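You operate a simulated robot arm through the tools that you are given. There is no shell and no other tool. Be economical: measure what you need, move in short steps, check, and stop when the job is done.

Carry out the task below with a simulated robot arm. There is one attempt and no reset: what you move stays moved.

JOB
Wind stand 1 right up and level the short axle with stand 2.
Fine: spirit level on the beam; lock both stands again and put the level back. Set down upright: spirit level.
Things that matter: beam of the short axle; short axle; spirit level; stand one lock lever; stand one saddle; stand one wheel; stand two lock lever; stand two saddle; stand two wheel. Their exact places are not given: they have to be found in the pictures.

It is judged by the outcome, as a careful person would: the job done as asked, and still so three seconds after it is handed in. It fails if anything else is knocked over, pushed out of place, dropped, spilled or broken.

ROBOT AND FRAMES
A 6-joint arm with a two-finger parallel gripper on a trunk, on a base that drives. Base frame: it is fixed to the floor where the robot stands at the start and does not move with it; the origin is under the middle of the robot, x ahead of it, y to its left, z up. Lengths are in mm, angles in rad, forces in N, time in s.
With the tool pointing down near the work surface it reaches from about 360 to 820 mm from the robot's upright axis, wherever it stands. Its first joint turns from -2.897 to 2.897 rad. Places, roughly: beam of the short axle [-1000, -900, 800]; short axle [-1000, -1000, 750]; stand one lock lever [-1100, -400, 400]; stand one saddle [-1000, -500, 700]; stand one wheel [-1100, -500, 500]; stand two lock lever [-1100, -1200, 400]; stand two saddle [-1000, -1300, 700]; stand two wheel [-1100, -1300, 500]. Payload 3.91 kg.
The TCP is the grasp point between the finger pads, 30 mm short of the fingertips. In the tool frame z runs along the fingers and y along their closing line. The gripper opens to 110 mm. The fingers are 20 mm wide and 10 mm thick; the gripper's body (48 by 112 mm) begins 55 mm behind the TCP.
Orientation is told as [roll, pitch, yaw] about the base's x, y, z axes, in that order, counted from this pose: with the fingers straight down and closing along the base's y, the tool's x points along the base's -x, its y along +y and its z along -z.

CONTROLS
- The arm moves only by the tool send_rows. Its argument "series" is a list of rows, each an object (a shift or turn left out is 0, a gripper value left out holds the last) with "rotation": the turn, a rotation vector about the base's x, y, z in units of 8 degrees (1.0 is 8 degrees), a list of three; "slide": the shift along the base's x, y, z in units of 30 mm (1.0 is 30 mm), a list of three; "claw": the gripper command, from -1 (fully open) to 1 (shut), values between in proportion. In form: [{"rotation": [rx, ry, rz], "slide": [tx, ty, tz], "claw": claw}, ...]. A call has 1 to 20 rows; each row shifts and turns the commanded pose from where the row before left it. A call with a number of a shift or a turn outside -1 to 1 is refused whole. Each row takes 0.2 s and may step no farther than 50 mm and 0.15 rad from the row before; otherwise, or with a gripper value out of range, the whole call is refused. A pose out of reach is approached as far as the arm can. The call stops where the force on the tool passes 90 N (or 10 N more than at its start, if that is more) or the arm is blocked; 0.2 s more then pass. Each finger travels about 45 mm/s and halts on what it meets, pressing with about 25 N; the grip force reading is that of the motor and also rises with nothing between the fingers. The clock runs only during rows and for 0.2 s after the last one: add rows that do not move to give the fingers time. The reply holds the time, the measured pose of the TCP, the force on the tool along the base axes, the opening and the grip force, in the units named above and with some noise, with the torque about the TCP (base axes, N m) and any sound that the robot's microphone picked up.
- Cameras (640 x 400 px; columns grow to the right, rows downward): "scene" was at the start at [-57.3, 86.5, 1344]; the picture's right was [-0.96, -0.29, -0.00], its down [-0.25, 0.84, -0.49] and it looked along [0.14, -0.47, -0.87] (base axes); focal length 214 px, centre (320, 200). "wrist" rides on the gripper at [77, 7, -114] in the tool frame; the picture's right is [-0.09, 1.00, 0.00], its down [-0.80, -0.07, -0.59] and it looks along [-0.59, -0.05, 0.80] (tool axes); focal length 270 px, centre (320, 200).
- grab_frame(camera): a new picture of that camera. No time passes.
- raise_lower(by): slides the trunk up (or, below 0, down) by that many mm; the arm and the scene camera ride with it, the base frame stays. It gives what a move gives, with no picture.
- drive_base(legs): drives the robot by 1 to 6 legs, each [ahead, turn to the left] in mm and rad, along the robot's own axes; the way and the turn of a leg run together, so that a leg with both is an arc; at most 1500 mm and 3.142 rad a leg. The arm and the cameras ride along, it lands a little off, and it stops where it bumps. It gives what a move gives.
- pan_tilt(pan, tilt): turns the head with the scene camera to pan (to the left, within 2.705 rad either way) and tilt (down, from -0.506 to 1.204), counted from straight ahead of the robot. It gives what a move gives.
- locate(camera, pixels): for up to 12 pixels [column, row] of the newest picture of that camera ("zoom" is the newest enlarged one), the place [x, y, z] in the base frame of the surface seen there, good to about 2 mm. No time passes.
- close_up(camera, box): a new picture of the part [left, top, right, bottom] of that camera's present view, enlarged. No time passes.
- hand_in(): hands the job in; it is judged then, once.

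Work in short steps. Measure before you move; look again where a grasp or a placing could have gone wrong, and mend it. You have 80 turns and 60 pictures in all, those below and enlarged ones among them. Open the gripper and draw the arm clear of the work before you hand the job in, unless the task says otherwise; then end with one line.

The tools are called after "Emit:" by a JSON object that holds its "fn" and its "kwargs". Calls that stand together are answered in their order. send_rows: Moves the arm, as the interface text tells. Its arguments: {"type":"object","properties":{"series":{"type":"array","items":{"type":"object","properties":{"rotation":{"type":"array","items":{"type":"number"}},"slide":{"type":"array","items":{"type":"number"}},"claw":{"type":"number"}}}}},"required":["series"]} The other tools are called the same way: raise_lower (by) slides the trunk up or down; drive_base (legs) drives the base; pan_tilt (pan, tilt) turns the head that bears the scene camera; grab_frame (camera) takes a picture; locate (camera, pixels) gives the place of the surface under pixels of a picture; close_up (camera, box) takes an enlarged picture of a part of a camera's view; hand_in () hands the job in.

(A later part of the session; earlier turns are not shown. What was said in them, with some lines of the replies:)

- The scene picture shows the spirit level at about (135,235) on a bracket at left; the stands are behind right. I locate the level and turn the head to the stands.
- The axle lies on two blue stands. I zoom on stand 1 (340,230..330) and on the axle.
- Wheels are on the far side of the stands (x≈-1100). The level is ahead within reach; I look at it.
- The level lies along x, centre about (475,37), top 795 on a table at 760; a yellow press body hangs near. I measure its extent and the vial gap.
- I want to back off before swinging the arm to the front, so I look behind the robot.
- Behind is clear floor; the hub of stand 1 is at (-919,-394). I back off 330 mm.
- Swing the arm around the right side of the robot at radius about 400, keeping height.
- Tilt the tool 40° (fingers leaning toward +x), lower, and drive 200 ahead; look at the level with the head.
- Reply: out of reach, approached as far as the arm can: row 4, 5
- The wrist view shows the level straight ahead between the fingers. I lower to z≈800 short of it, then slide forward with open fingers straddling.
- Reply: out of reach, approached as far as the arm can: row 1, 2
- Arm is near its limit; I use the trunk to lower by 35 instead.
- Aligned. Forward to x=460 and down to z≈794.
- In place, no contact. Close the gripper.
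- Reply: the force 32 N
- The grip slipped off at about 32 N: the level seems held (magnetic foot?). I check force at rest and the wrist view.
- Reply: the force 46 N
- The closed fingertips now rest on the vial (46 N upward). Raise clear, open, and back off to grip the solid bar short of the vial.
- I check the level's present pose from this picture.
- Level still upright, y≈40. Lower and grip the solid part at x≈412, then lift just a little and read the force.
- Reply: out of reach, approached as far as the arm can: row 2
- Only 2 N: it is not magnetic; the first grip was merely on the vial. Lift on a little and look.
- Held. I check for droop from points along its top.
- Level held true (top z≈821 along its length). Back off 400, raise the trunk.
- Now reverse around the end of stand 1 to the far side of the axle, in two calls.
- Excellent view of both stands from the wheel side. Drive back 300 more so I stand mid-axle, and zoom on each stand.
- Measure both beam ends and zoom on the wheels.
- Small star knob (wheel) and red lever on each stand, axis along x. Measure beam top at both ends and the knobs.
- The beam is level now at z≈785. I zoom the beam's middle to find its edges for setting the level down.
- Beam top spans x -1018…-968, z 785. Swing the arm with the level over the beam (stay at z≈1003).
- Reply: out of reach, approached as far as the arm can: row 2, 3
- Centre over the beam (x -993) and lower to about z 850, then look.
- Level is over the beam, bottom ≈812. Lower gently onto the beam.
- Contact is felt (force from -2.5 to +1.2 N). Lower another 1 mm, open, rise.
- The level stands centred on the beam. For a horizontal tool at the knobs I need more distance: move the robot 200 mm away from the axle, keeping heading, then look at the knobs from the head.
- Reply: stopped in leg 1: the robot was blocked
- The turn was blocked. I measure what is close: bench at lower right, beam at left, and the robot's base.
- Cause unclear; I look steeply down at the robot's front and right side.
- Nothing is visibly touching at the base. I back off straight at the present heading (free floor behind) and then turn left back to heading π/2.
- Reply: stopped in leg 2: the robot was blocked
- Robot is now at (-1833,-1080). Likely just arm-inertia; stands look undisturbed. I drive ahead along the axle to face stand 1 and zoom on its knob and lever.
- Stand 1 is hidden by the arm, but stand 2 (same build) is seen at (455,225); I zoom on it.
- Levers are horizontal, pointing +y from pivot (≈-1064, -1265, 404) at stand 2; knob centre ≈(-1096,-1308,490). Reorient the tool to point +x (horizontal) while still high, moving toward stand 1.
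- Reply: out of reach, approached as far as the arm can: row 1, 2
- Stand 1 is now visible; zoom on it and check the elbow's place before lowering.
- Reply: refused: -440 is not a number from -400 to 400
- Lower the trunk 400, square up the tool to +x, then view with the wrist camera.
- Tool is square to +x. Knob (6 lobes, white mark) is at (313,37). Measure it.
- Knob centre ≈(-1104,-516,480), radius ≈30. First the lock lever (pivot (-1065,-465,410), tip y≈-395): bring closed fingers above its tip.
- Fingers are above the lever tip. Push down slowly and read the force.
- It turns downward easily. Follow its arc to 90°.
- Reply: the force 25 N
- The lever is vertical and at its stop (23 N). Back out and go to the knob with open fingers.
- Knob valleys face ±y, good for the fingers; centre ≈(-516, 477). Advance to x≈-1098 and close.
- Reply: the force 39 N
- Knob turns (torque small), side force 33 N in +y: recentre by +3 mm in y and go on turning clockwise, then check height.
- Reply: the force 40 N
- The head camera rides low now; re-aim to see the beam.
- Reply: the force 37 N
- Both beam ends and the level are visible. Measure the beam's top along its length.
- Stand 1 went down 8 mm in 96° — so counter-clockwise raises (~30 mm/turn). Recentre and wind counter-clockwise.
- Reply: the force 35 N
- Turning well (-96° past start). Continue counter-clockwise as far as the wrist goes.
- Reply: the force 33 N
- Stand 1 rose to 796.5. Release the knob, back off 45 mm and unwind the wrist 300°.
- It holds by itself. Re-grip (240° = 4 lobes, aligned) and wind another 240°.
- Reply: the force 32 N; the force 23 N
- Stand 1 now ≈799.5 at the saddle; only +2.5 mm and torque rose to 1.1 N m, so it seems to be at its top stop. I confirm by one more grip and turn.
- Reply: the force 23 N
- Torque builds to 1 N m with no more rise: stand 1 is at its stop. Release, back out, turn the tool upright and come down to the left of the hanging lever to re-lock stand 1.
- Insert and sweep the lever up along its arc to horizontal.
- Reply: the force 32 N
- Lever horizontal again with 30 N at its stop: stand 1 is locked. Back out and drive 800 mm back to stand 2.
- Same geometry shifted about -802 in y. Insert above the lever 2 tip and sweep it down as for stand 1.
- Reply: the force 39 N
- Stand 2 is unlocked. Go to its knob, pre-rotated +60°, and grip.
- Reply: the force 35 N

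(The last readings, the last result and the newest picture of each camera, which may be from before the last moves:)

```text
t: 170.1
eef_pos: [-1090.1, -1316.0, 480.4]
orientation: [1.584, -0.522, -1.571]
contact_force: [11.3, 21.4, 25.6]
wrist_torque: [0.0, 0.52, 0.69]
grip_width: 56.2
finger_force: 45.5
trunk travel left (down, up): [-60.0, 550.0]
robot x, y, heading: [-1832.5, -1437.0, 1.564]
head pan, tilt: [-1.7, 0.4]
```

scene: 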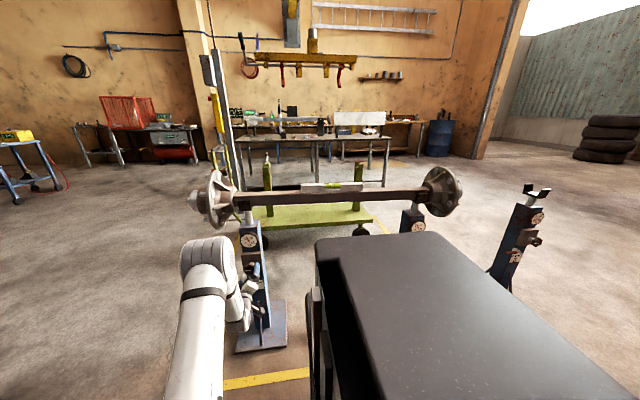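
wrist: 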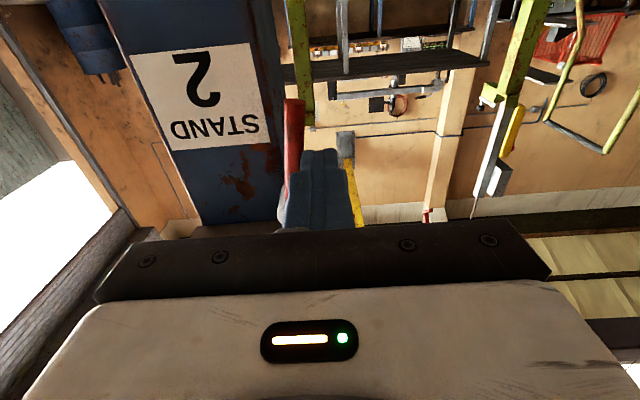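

Recentre (+3,+2.5 mm) and wind counter-clockwise 160°.

Emit:
{"fn": "send_rows", "kwargs": {"series": [{"slide": [0, 0.1, 0.08]}, {"rotation": [-1, 0, 0]}, {"rotation": [-1, 0, 0]}, {"rotation": [-1, 0, 0]}, {"rotation": [-1, 0, 0]}, {"rotation": [-1, 0, 0]}, {"rotation": [-1, 0, 0]}, {"rotation": [-1, 0, 0]}, {"rotation": [-1, 0, 0]}, {"rotation": [-1, 0, 0]}, {"rotation": [-1, 0, 0]}]}}

Emit:
{"fn": "send_rows", "kwargs": {"series": [{"rotation": [-1, 0, 0]}, {"rotation": [-1, 0, 0]}, {"rotation": [-1, 0, 0]}, {"rotation": [-1, 0, 0]}, {"rotation": [-1, 0, 0]}, {"rotation": [-1, 0, 0]}, {"rotation": [-1, 0, 0]}, {"rotation": [-1, 0, 0]}, {"rotation": [-1, 0, 0]}, {"rotation": [-1, 0, 0]}]}}

Emit:
{"fn": "pan_tilt", "kwargs": {"pan": -1.0, "tilt": 0.3}}

Emit:
{"fn": "grab_frame", "kwargs": {"camera": "scene"}}

```text
t: 172.5
eef_pos: [-1090.9, -1314.9, 480.6]
orientation: [-1.574, -1.223, 1.577]
contact_force: [7.9, -4.8, 21.0]
wrist_torque: [-0.02, -0.98, 0.51]
grip_width: 56.4
finger_force: 44.7
trunk travel left (down, up): [-60.0, 550.0]
robot x, y, heading: [-1829.8, -1436.5, 1.569]
head pan, tilt: [-1.7, 0.4]
```

```text
t: 174.7
eef_pos: [-1091.5, -1314.1, 480.2]
orientation: [-1.57, 0.175, 1.571]
contact_force: [3.5, 0.4, 18.4]
wrist_torque: [0.0, -0.79, 0.77]
grip_width: 56.4
finger_force: 44.7
trunk travel left (down, up): [-60.0, 550.0]
robot x, y, heading: [-1835.2, -1436.3, 1.569]
head pan, tilt: [-1.7, 0.4]
```

```text
t: 175.8
eef_pos: [-1090.9, -1314.5, 479.8]
orientation: [-1.569, 0.169, 1.57]
contact_force: [-1.5, 0.5, 16.9]
wrist_torque: [0.01, -0.12, -0.03]
grip_width: 56.4
finger_force: 45.0
trunk travel left (down, up): [-60.0, 550.0]
robot x, y, heading: [-1835.4, -1433.8, 1.566]
head pan, tilt: [-1.0, 0.3]
```

```text
9 pictures are left
```

scene: 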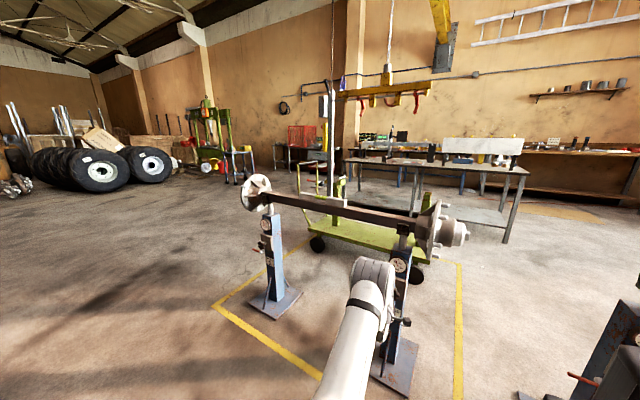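

I can't make out the level from here; zoom on the beam.

Emit:
{"fn": "close_up", "kwargs": {"camera": "scene", "box": [250, 165, 450, 265]}}

Emit:
{"fn": "locate", "kwargs": {"camera": "scene", "pixels": [[275, 195], [285, 197], [300, 199], [400, 218], [410, 220], [415, 220], [320, 200], [345, 203], [360, 206], [340, 195], [412, 223], [280, 198]]}}

```text
3.20 times, centred on (350, 215) of scene
```

zoom: 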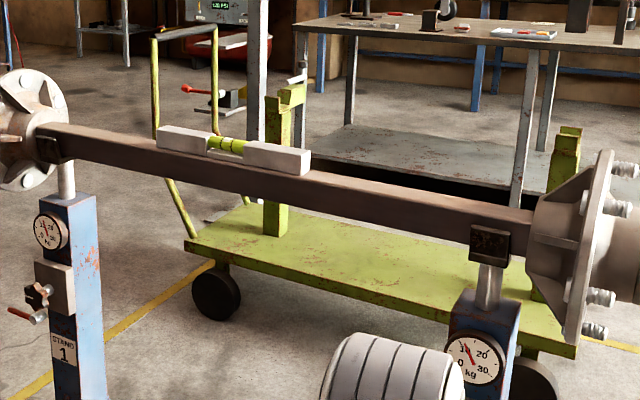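

```text
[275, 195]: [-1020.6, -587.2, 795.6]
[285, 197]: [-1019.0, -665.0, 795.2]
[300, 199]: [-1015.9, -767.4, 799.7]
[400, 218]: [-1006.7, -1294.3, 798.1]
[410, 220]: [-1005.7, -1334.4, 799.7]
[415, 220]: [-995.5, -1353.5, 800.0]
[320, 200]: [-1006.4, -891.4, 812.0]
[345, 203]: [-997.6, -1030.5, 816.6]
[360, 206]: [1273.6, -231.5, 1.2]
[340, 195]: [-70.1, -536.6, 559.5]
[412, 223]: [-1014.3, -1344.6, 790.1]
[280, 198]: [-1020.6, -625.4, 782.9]
```

Level is in place. Enlarge the vial around (321,198).

Emit:
{"fn": "close_up", "kwargs": {"camera": "scene", "box": [307, 190, 335, 207]}}

Emit:
{"fn": "locate", "kwargs": {"camera": "scene", "pixels": [[272, 193], [275, 193], [279, 194], [283, 195], [287, 195], [385, 214], [390, 215], [395, 216], [398, 216], [404, 218], [407, 218], [412, 219]]}}

```text
16.00 times, centred on (321, 198) of scene
```

zoom: 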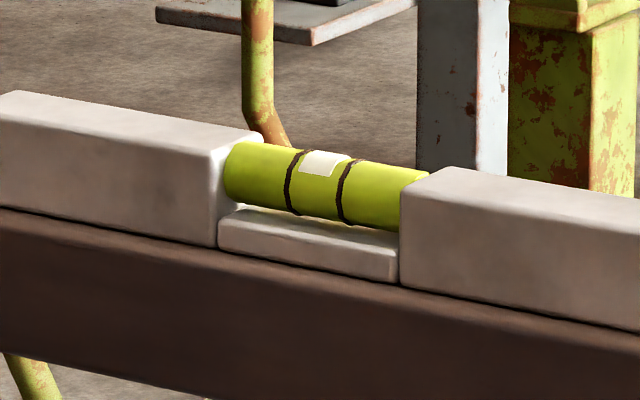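

```text
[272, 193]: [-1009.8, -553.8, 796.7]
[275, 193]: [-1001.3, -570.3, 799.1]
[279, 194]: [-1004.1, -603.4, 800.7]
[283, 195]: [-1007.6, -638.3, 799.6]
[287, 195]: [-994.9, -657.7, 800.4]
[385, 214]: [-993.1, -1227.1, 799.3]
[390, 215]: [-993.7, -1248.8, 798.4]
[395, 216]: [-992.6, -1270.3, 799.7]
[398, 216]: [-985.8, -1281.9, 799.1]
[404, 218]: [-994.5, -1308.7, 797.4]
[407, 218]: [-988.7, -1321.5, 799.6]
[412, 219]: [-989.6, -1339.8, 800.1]
```

The bubble lies about between the lines. One sharper enlargement to judge it.

Emit:
{"fn": "close_up", "kwargs": {"camera": "scene", "box": [318, 195, 325, 199]}}

```text
16.00 times, centred on (322, 197) of scene
```

zoom: 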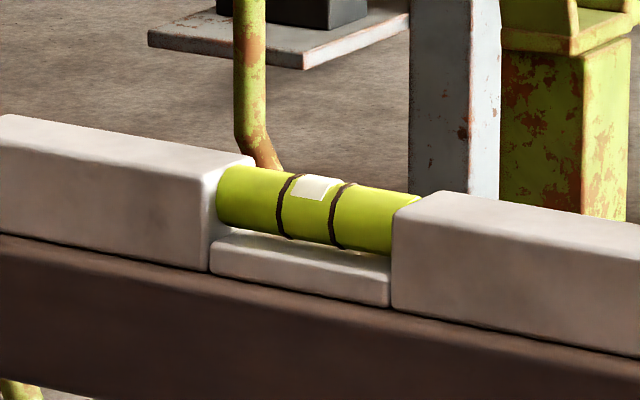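

Bubble is a hair toward stand 1 and measured heights say stand 2 is ≈0.8 mm low. Wind 10° more and re-read.

Emit:
{"fn": "send_rows", "kwargs": {"series": [{"rotation": [-0.6, 0, 0]}, {"rotation": [-0.65, 0, 0]}, {}]}}

Emit:
{"fn": "close_up", "kwargs": {"camera": "scene", "box": [318, 195, 325, 199]}}

```text
t: 176.6
eef_pos: [-1089.3, -1314.4, 479.6]
orientation: [-1.568, 0.348, 1.57]
contact_force: [-6.3, 0.9, 13.4]
wrist_torque: [-0.02, -1.14, -0.05]
grip_width: 56.0
finger_force: 44.9
trunk travel left (down, up): [-60.0, 550.0]
robot x, y, heading: [-1834.2, -1435.4, 1.57]
head pan, tilt: [-1.0, 0.3]
```

```text
16.00 times, centred on (322, 197) of scene
```

zoom: 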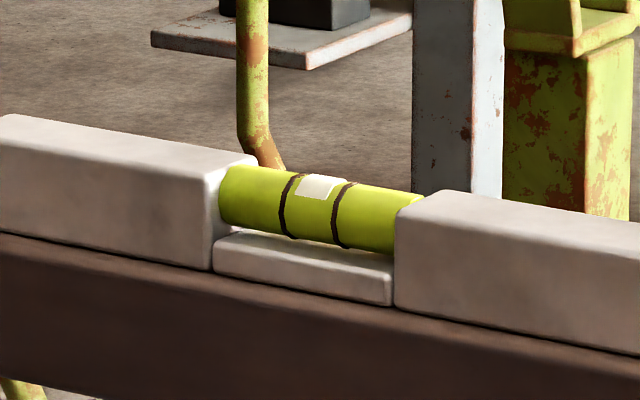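

Bubble is now centred between the lines within reading error. Release, back out, turn the tool upright and go to the left of lever 2.

Emit:
{"fn": "send_rows", "kwargs": {"series": [{"claw": -1}, {"claw": -1}, {"claw": -1}, {"claw": -1}, {"slide": [-1, 0, 0]}, {"slide": [-1, 0, 0]}, {"slide": [-1, 0, 0]}, {"rotation": [1, 0, 0]}, {"rotation": [1, 0, 0]}, {"rotation": [1, 0, 0]}, {"rotation": [1, 0, 0]}, {"rotation": [1, 0, 0]}, {"rotation": [1, 0, 0]}, {"rotation": [1, 0, 0]}, {"rotation": [1, 0, 0]}, {"rotation": [1, 0, 0]}, {"rotation": [1, 0, 0]}, {"rotation": [1, 0, 0]}, {"rotation": [1, 0, 0]}]}}

Emit:
{"fn": "send_rows", "kwargs": {"series": [{"rotation": [1, 0, 0], "claw": 1}, {"rotation": [0.75, 0, 0]}, {"slide": [0, 0.11, -0.82]}, {"slide": [0, 0.11, -0.82]}, {"slide": [0, 0.11, -0.82]}, {"slide": [0, 0.11, -0.82]}, {"slide": [0, 0.11, -0.82]}, {"slide": [0, 0, 0]}]}}

```text
t: 180.6
eef_pos: [-1179.7, -1315.2, 479.1]
orientation: [-1.567, -1.332, 1.571]
contact_force: [-0.1, 0.3, 0.3]
wrist_torque: [-0.06, -0.02, -0.01]
grip_width: 110.0
finger_force: 0.1
trunk travel left (down, up): [-60.0, 550.0]
robot x, y, heading: [-1836.5, -1437.7, 1.564]
head pan, tilt: [-1.0, 0.3]
```

```text
t: 182.3
eef_pos: [-1179.9, -1299.5, 355.6]
orientation: [1.633, -1.57, -1.633]
contact_force: [-1.5, 0.4, -0.8]
wrist_torque: [0.02, -0.01, -0.01]
grip_width: 0.1
finger_force: 25.4
trunk travel left (down, up): [-60.0, 550.0]
robot x, y, heading: [-1833.4, -1433.8, 1.565]
head pan, tilt: [-1.0, 0.3]
```

Insert and sweep lever 2 up to horizontal.

Emit:
{"fn": "send_rows", "kwargs": {"series": [{"slide": [1, 0, 0]}, {"slide": [1, 0, 0]}, {"slide": [0.95, 0, 0]}, {"slide": [0, 0.55, 0.08]}, {"slide": [0, 0.45, -0.08]}, {"slide": [0, 0.46, 0.04]}, {"slide": [0, 0.43, 0.15]}, {"slide": [0, 0.37, 0.26]}, {"slide": [0, 0.3, 0.35]}, {"slide": [0, 0.19, 0.41]}, {"slide": [0, 0, 0]}]}}

Emit:
{"fn": "grab_frame", "kwargs": {"camera": "wrist"}}

```text
t: 184.8
eef_pos: [-1093.3, -1216.1, 385.8]
orientation: [0.058, -1.56, -0.054]
contact_force: [-17.2, -6.1, -19.9]
wrist_torque: [0.2, 0.44, 0.02]
grip_width: 0.1
finger_force: 24.5
trunk travel left (down, up): [-60.0, 550.0]
robot x, y, heading: [-1833.8, -1434.9, 1.565]
head pan, tilt: [-1.0, 0.3]
```

```text
4 pictures are left
```

wrist: 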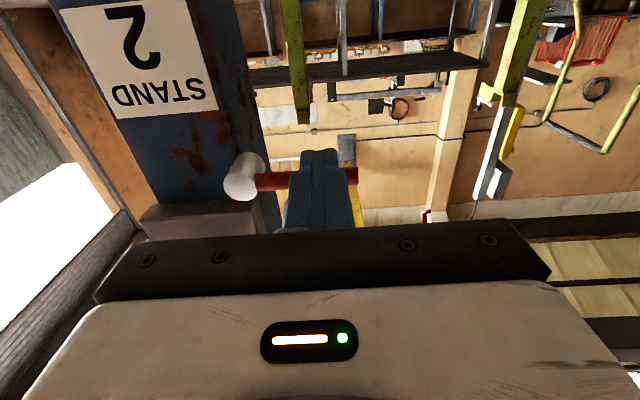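

Lever 2 is horizontal and resisting: locked. Nudge it 1 mm, back out, and raise the trunk in two steps well clear of the beam.

Emit:
{"fn": "send_rows", "kwargs": {"series": [{"slide": [0, 0, 0.06]}, {}, {"slide": [0, 0, -0.5]}, {"slide": [-1, 0, 0]}, {"slide": [-1, 0, 0]}, {"slide": [-1, 0, 0]}, {"slide": [-1, 0, 0]}, {"slide": [-1, 0, 0], "claw": -1}, {"slide": [-1, 0, 0]}]}}

Emit:
{"fn": "raise_lower", "kwargs": {"by": 400}}

Emit:
{"fn": "raise_lower", "kwargs": {"by": 150}}

```text
t: 186.8
eef_pos: [-1272.5, -1217.0, 380.1]
orientation: [1.678, -1.569, -1.675]
contact_force: [-0.7, 0.3, -0.3]
wrist_torque: [-0.02, 0.0, -0.02]
grip_width: 50.5
finger_force: 0.1
trunk travel left (down, up): [-60.0, 550.0]
robot x, y, heading: [-1833.9, -1436.2, 1.566]
head pan, tilt: [-1.0, 0.3]
```

```text
t: 190.6
eef_pos: [-1271.9, -1216.8, 778.7]
orientation: [1.506, -1.569, -1.502]
contact_force: [0.8, -0.2, -0.5]
wrist_torque: [0.01, -0.02, 0.0]
grip_width: 110.0
finger_force: 0.1
trunk travel left (down, up): [-460.0, 150.0]
robot x, y, heading: [-1833.8, -1436.1, 1.566]
head pan, tilt: [-1.0, 0.3]
```

```text
t: 192.3
eef_pos: [-1271.6, -1216.3, 928.7]
orientation: [1.46, -1.569, -1.458]
contact_force: [0.0, 1.1, -0.1]
wrist_torque: [0.02, -0.02, -0.01]
grip_width: 109.9
finger_force: 0.3
trunk travel left (down, up): [-610.0, 0.0]
robot x, y, heading: [-1833.6, -1429.2, 1.57]
head pan, tilt: [-1.0, 0.3]
```

Reorient the tool back to the carrying pose (pitch -0.63, yaw 1.56).

Emit:
{"fn": "send_rows", "kwargs": {"series": [{"rotation": [0, 0.966, 0], "slide": [0, 0, 0.4]}, {"rotation": [0, 0.966, 0], "slide": [0, 0, 0.4]}, {"rotation": [0, 0.966, 0], "slide": [0, 0, 0.4]}, {"rotation": [0, 0.966, 0], "slide": [0, 0, 0.4]}, {"rotation": [0, 0.966, 0], "slide": [0, 0, 0.4]}, {"rotation": [0, 0.966, 0]}, {"rotation": [0, 0.966, 0]}]}}

Emit:
{"fn": "send_rows", "kwargs": {"series": [{"rotation": [0, 0, 1]}, {"rotation": [0, 0, 1]}, {"rotation": [0, 0, 1]}, {"rotation": [0, 0, 1]}, {"rotation": [0, 0, 1]}, {"rotation": [0, 0, 1]}, {"rotation": [0, 0, 1]}, {"rotation": [0, 0, 1]}, {"rotation": [0, 0, 1]}, {"rotation": [0, 0, 1]}, {"rotation": [0, 0, 1]}, {"rotation": [0, 0, 0.2]}]}}

```text
t: 193.9
eef_pos: [-1272.8, -1216.3, 988.5]
orientation: [0.008, -0.626, -0.004]
contact_force: [0.3, -0.2, 0.5]
wrist_torque: [0.02, -0.01, -0.01]
grip_width: 109.7
finger_force: 0.2
trunk travel left (down, up): [-610.0, 0.0]
robot x, y, heading: [-1834.8, -1436.4, 1.57]
head pan, tilt: [-1.0, 0.3]
```

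```text
t: 196.5
eef_pos: [-1271.7, -1216.6, 990.0]
orientation: [0.006, -0.627, 1.563]
contact_force: [0.7, -0.2, 0.2]
wrist_torque: [0.01, -0.02, 0.01]
grip_width: 109.8
finger_force: 0.0
trunk travel left (down, up): [-610.0, 0.0]
robot x, y, heading: [-1832.7, -1441.7, 1.565]
head pan, tilt: [-1.0, 0.3]
```

Drive closer to the beam (diagonal step), ending opposite the beam's middle.

Emit:
{"fn": "drive_base", "kwargs": {"legs": [[0, -0.4], [530, 0], [0, 0.4]]}}

```text
t: 202.0
eef_pos: [-1063.6, -731.5, 987.3]
orientation: [0.005, -0.626, 1.559]
contact_force: [0.4, -0.7, -0.1]
wrist_torque: [0.03, 0.0, 0.0]
grip_width: 110.1
finger_force: 0.1
trunk travel left (down, up): [-610.0, 0.0]
robot x, y, heading: [-1629.8, -949.7, 1.556]
head pan, tilt: [-1.0, 0.3]
```

Move above the level's grip point and check with one wrist picture.

Emit:
{"fn": "send_rows", "kwargs": {"series": [{"slide": [0.29, -0.95, 0]}, {"slide": [0.29, -0.95, 0]}, {"slide": [0.29, -0.95, 0]}, {"slide": [0.29, -0.95, 0]}, {"slide": [0.29, -0.95, 0]}, {"slide": [0.29, -0.95, 0]}, {"slide": [0.29, -0.95, 0]}, {"slide": [0.29, -0.95, 0]}, {"slide": [0, 0, -1]}, {"slide": [0, 0, -1]}, {}]}}

Emit:
{"fn": "grab_frame", "kwargs": {"camera": "wrist"}}

Emit:
{"fn": "locate", "kwargs": {"camera": "wrist", "pixels": [[310, 20], [310, 50], [325, 100], [290, 40], [335, 40], [318, 120], [320, 75], [300, 70], [340, 70], [325, 60]]}}

```text
t: 204.4
eef_pos: [-993.2, -959.2, 930.6]
orientation: [0.006, -0.628, 1.559]
contact_force: [0.0, 0.8, 0.9]
wrist_torque: [-0.05, 0.01, 0.06]
grip_width: 109.8
finger_force: 0.0
trunk travel left (down, up): [-610.0, 0.0]
robot x, y, heading: [-1628.8, -948.4, 1.554]
head pan, tilt: [-1.0, 0.3]
```

```text
3 pictures are left
```

wrist: 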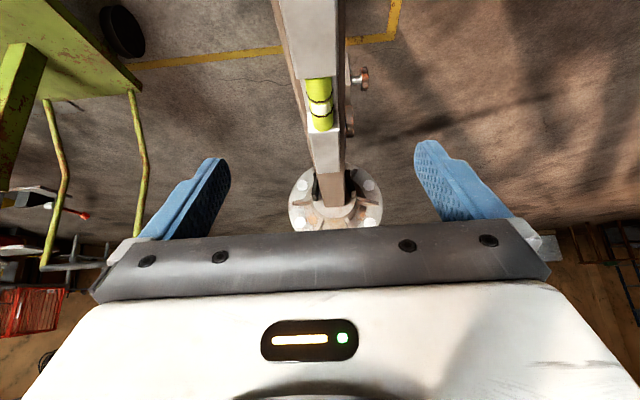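

```text
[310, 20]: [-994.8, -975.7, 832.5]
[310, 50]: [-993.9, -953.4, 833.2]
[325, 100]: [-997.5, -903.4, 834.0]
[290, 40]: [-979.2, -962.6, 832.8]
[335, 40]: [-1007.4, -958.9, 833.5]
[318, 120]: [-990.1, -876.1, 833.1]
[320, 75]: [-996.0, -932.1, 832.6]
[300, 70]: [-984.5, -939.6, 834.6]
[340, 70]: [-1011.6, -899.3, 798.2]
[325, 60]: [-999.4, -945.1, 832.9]
```

Level is where expected (centre x≈-994, top 833). One enlarged look at the bubble now that both stands are locked.

Emit:
{"fn": "close_up", "kwargs": {"camera": "wrist", "box": [296, 92, 344, 124]}}

```text
12.50 times, centred on (320, 108) of wrist
5 turns are left
```

zoom: 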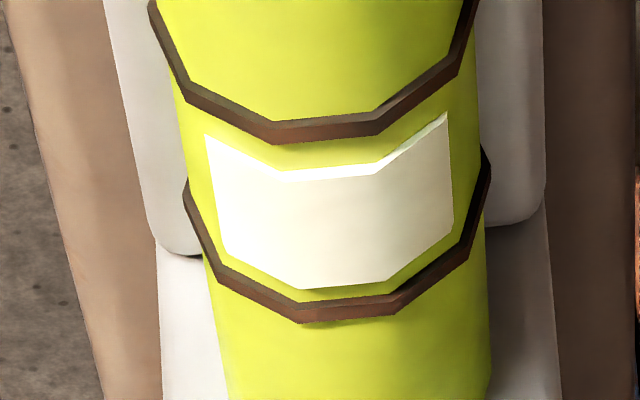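

Bubble sits between the lines. Now with few turns left: grip the level as before, lift, swing it to the robot's front and drive the reverse route to the press table.

Emit:
{"fn": "send_rows", "kwargs": {"series": [{"slide": [-0.02, 0, -0.97]}, {"slide": [0, 0, -0.97]}, {"slide": [0, 0, -0.97]}, {}, {"claw": 1}, {"claw": 1}, {"claw": 1}, {"claw": 1}, {"claw": 1}, {"claw": 1}, {"claw": 1}, {"claw": 1}, {"slide": [0, 0, 0.1]}, {"slide": [0, 0, 0.3]}, {"slide": [0, 0, 0.6]}, {"slide": [0, 0, 1]}, {"slide": [0, 0, 1]}, {"slide": [0, 0, 1]}, {"slide": [0, 0, 1]}]}}

Emit:
{"fn": "send_rows", "kwargs": {"series": [{"slide": [0, 0, 1]}, {"slide": [0, 0, 1]}, {"slide": [0, 0, 1]}, {"slide": [0, 0, 1]}, {"slide": [0, 0, 1]}, {}]}}

Emit:
{"fn": "raise_lower", "kwargs": {"by": -150}}

Emit:
{"fn": "send_rows", "kwargs": {"series": [{"slide": [-0.63, 0.94, 0]}, {"slide": [-0.63, 0.94, 0]}, {"slide": [-0.63, 0.94, 0]}, {"slide": [-0.63, 0.94, 0]}, {"slide": [-0.63, 0.94, 0]}, {"slide": [-0.63, 0.94, 0]}, {"slide": [-0.63, 0.94, 0]}, {"slide": [-0.63, 0.94, 0]}, {"slide": [-0.63, 0.94, 0]}, {"slide": [-0.63, 0.94, 0]}, {"slide": [-0.63, 0.94, 0]}, {"slide": [-0.63, 0.94, 0]}, {"slide": [-0.63, 0.94, 0]}, {"slide": [-0.63, 0.94, 0]}, {"slide": [-0.63, 0.94, 0]}, {"slide": [-0.63, 0.94, 0]}, {"slide": [-0.63, 0.94, 0]}]}}

Emit:
{"fn": "send_rows", "kwargs": {"series": [{"slide": [-0.95, 0.05, 0]}, {"slide": [-0.95, 0.05, 0]}, {"slide": [-0.95, 0.05, 0]}, {"slide": [-0.95, 0.05, 0]}, {"slide": [-0.95, 0.05, 0]}, {"slide": [-0.95, 0.05, 0]}, {"slide": [-0.95, 0.05, 0]}, {"slide": [-0.95, 0.05, 0]}, {"slide": [-0.95, 0.05, 0]}, {"slide": [-0.95, 0.05, 0]}, {"slide": [-0.95, 0.05, 0]}, {"slide": [-0.95, 0.05, 0]}]}}

Emit:
{"fn": "drive_base", "kwargs": {"legs": [[648, 0], [0, -0.628], [716, 0], [0, -1.327], [700, 0], [0, 0.4]]}}

```text
t: 208.4
eef_pos: [-994.8, -958.9, 991.9]
orientation: [0.008, -0.627, 1.559]
contact_force: [0.3, 0.3, -3.2]
wrist_torque: [-0.15, 0.02, 0.0]
grip_width: 31.8
finger_force: 24.7
trunk travel left (down, up): [-610.0, 0.0]
robot x, y, heading: [-1627.7, -946.6, 1.554]
head pan, tilt: [-1.0, 0.3]
```

```text
t: 209.8
eef_pos: [-994.4, -961.3, 1140.8]
orientation: [0.004, -0.626, 1.56]
contact_force: [0.3, 0.6, -2.9]
wrist_torque: [-0.19, 0.01, 0.01]
grip_width: 31.9
finger_force: 25.4
trunk travel left (down, up): [-610.0, 0.0]
robot x, y, heading: [-1632.4, -950.6, 1.556]
head pan, tilt: [-1.0, 0.3]
```

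```text
t: 211.6
eef_pos: [-993.6, -959.5, 990.5]
orientation: [0.006, -0.626, 1.56]
contact_force: [-0.2, -0.4, -3.3]
wrist_torque: [-0.18, 0.0, -0.03]
grip_width: 31.8
finger_force: 24.9
trunk travel left (down, up): [-460.0, 150.0]
robot x, y, heading: [-1632.8, -949.7, 1.559]
head pan, tilt: [-1.0, 0.3]
```

```text
t: 215.2
eef_pos: [-1316.0, -479.8, 990.2]
orientation: [0.005, -0.626, 1.559]
contact_force: [-0.2, 0.0, -3.9]
wrist_torque: [-0.19, -0.01, 0.03]
grip_width: 31.9
finger_force: 24.6
trunk travel left (down, up): [-460.0, 150.0]
robot x, y, heading: [-1629.1, -949.5, 1.558]
head pan, tilt: [-1.0, 0.3]
```

```text
t: 217.8
eef_pos: [-1658.6, -463.9, 991.4]
orientation: [0.004, -0.623, 1.564]
contact_force: [0.9, 0.0, -2.4]
wrist_torque: [-0.19, 0.01, 0.0]
grip_width: 31.8
finger_force: 24.5
trunk travel left (down, up): [-460.0, 150.0]
robot x, y, heading: [-1631.9, -946.8, 1.558]
head pan, tilt: [-1.0, 0.3]
```

```text
t: 228.8
eef_pos: [-714.6, 306.8, 991.2]
orientation: [0.002, -0.629, 0.019]
contact_force: [-0.2, -0.2, -2.7]
wrist_torque: [-0.05, 0.22, 0.01]
grip_width: 31.8
finger_force: 24.6
trunk travel left (down, up): [-460.0, 150.0]
robot x, y, heading: [-1199.1, 277.6, 0.06]
head pan, tilt: [-1.0, 0.3]
stopped in leg 4: the robot was blocked; the commanded pose is now the measured one
4 turns are left
```

A long right turn stalled at heading 0.06, the level is still held. Finish the route with a shorter turn, then lower to the height used when leaving the table.

Emit:
{"fn": "drive_base", "kwargs": {"legs": [[0, -0.462], [711, 0], [0, 0.402]]}}

Emit:
{"fn": "raise_lower", "kwargs": {"by": -155}}

Emit:
{"fn": "pan_tilt", "kwargs": {"pan": -0.1, "tilt": 0.75}}

```text
t: 230.1
eef_pos: [-724.2, 172.0, 990.6]
orientation: [0.003, -0.626, -0.258]
contact_force: [0.1, -0.3, -4.2]
wrist_torque: [0.05, 0.21, -0.01]
grip_width: 31.3
finger_force: 24.8
trunk travel left (down, up): [-460.0, 150.0]
robot x, y, heading: [-1200.0, 279.7, -0.164]
head pan, tilt: [-1.0, 0.3]
stopped in leg 1: the robot was blocked; the commanded pose is now the measured one
```

```text
t: 231.9
eef_pos: [-724.3, 171.8, 836.9]
orientation: [0.006, -0.627, -0.258]
contact_force: [0.5, 0.0, -2.4]
wrist_torque: [0.06, 0.23, 0.01]
grip_width: 31.4
finger_force: 25.2
trunk travel left (down, up): [-305.0, 305.0]
robot x, y, heading: [-1198.3, 282.0, -0.162]
head pan, tilt: [-1.0, 0.3]
```

```text
t: 233.1
eef_pos: [-724.0, 172.4, 835.4]
orientation: [0.005, -0.626, -0.257]
contact_force: [-0.6, -0.3, -2.5]
wrist_torque: [0.03, 0.18, 0.0]
grip_width: 31.8
finger_force: 24.5
trunk travel left (down, up): [-305.0, 305.0]
robot x, y, heading: [-1201.4, 277.6, -0.166]
head pan, tilt: [-0.099, 0.75]
3 turns are left
```

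Right turns keep stalling, so I avoid turning: shift the hand +43 mm in y, yaw the level to align with x, and drive straight 1020 mm at the present heading toward the table.

Emit:
{"fn": "send_rows", "kwargs": {"series": [{"rotation": [0, 0, 0.9], "slide": [0, 0.72, 0]}, {"rotation": [0, 0, 0.9], "slide": [0, 0.72, 0]}, {}]}}

Emit:
{"fn": "drive_base", "kwargs": {"legs": [[1020, 0]]}}

Emit:
{"fn": "grab_frame", "kwargs": {"camera": "scene"}}

Emit:
{"fn": "locate", "kwargs": {"camera": "scene", "pixels": [[330, 190], [340, 200], [345, 215], [350, 230], [340, 230], [335, 215]]}}

```text
t: 233.9
eef_pos: [-725.3, 215.7, 836.2]
orientation: [0.005, -0.627, -0.005]
contact_force: [0.2, -0.6, -3.4]
wrist_torque: [0.02, 0.2, 0.01]
grip_width: 31.9
finger_force: 25.1
trunk travel left (down, up): [-305.0, 305.0]
robot x, y, heading: [-1200.8, 278.7, -0.161]
head pan, tilt: [-0.099, 0.75]
```

```text
t: 239.2
eef_pos: [284.2, 34.9, 835.9]
orientation: [0.005, -0.628, -0.017]
contact_force: [-0.3, 0.0, -2.3]
wrist_torque: [0.03, 0.15, 0.02]
grip_width: 31.6
finger_force: 24.6
trunk travel left (down, up): [-305.0, 305.0]
robot x, y, heading: [-186.3, 105.5, -0.179]
head pan, tilt: [-0.099, 0.75]
```

```text
1 pictures are left
```

scene: 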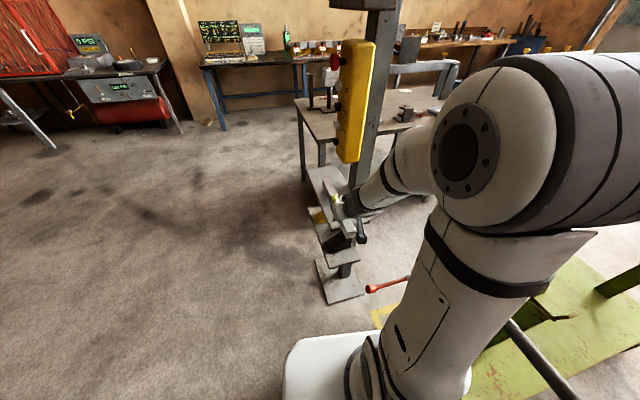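

```text
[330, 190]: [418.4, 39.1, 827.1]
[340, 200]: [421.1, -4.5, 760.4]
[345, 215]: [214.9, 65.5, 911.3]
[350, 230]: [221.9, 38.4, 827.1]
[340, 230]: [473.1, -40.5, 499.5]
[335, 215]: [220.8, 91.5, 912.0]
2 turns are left
```

Level is aligned over the table's edge (yaw ≈0, y 35). Move in 129 mm, lower onto the table, release, rise, draw back and take the last look.

Emit:
{"fn": "send_rows", "kwargs": {"series": [{"slide": [0.86, 0.12, 0]}, {"slide": [0.86, 0, 0]}, {"slide": [0.86, 0, 0]}, {"slide": [0.86, 0, 0]}, {"slide": [0.86, 0, 0]}, {}]}}

Emit:
{"fn": "raise_lower", "kwargs": {"by": -25}}

Emit:
{"fn": "send_rows", "kwargs": {"series": [{"slide": [0, 0, -0.12]}, {"slide": [0, 0, -0.08]}, {"slide": [0, 0, -0.05]}, {}, {"claw": 0.3}, {"claw": 0.2}, {"claw": 0}, {"claw": -0.5}, {"claw": -1}, {"claw": -1}, {}]}}

Emit:
{"fn": "send_rows", "kwargs": {"series": [{"slide": [0, 0, 0.6]}, {"slide": [-0.5, 0, 0.6]}, {"slide": [-1, 0, 0.2]}, {"slide": [-1, 0, 0]}, {"slide": [-1, 0, 0]}, {"slide": [-1, 0, 0]}, {"slide": [-1, 0, 0]}, {}]}}

Emit:
{"fn": "drive_base", "kwargs": {"legs": [[-200, 0]]}}

Emit:
{"fn": "grab_frame", "kwargs": {"camera": "scene"}}

```text
t: 240.6
eef_pos: [415.4, 38.3, 837.6]
orientation: [0.007, -0.627, -0.019]
contact_force: [-0.1, 0.1, -3.1]
wrist_torque: [0.03, 0.22, 0.03]
grip_width: 31.5
finger_force: 25.3
trunk travel left (down, up): [-305.0, 305.0]
robot x, y, heading: [-188.5, 106.6, -0.177]
head pan, tilt: [-0.099, 0.75]
```

```text
t: 241.3
eef_pos: [413.3, 38.0, 812.1]
orientation: [0.005, -0.627, -0.017]
contact_force: [0.4, -0.2, -2.5]
wrist_torque: [0.04, 0.23, 0.05]
grip_width: 31.7
finger_force: 24.6
trunk travel left (down, up): [-280.0, 330.0]
robot x, y, heading: [-189.5, 103.4, -0.175]
head pan, tilt: [-0.099, 0.75]
```

```text
t: 243.7
eef_pos: [415.4, 37.7, 806.2]
orientation: [0.005, -0.627, -0.016]
contact_force: [0.8, 0.0, 0.5]
wrist_torque: [0.0, 0.0, -0.03]
grip_width: 110.2
finger_force: 0.0
trunk travel left (down, up): [-280.0, 330.0]
robot x, y, heading: [-186.0, 105.8, -0.172]
head pan, tilt: [-0.099, 0.75]
```

```text
t: 245.5
eef_pos: [249.6, 37.7, 846.5]
orientation: [0.005, -0.626, -0.017]
contact_force: [0.8, -0.4, 0.5]
wrist_torque: [0.0, -0.02, 0.02]
grip_width: 110.0
finger_force: 0.1
trunk travel left (down, up): [-280.0, 330.0]
robot x, y, heading: [-187.7, 101.9, -0.177]
head pan, tilt: [-0.099, 0.75]
```

```text
t: 247.1
eef_pos: [52.5, 72.9, 846.8]
orientation: [0.003, -0.628, -0.018]
contact_force: [-0.4, 0.5, 0.5]
wrist_torque: [-0.03, -0.03, 0.01]
grip_width: 110.0
finger_force: 0.1
trunk travel left (down, up): [-280.0, 330.0]
robot x, y, heading: [-383.6, 140.5, -0.178]
head pan, tilt: [-0.099, 0.75]
```

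```text
0 pictures are left
1 turns are left
```

scene: 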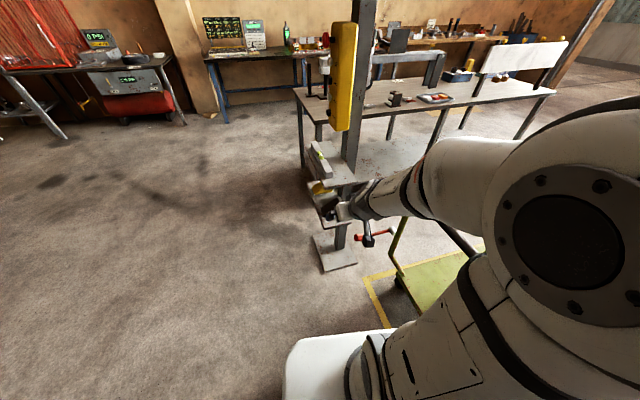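

The level stands upright back on the press table at (320,158), and the arm is clear with the gripper open. Handing in.

Emit:
{"fn": "hand_in", "kwargs": {}}

```text
The job is handed in.
```

I handed the job in. Stand 1 is wound up to its stop, and stand 2 is raised to match. The last bubble reading, with both stands locked again, was inside the lines but slightly toward stand 1. My earlier height readings agree within about 1 mm over the axle. The spirit level is back upright on the press table, the gripper is open and the arm is clear.
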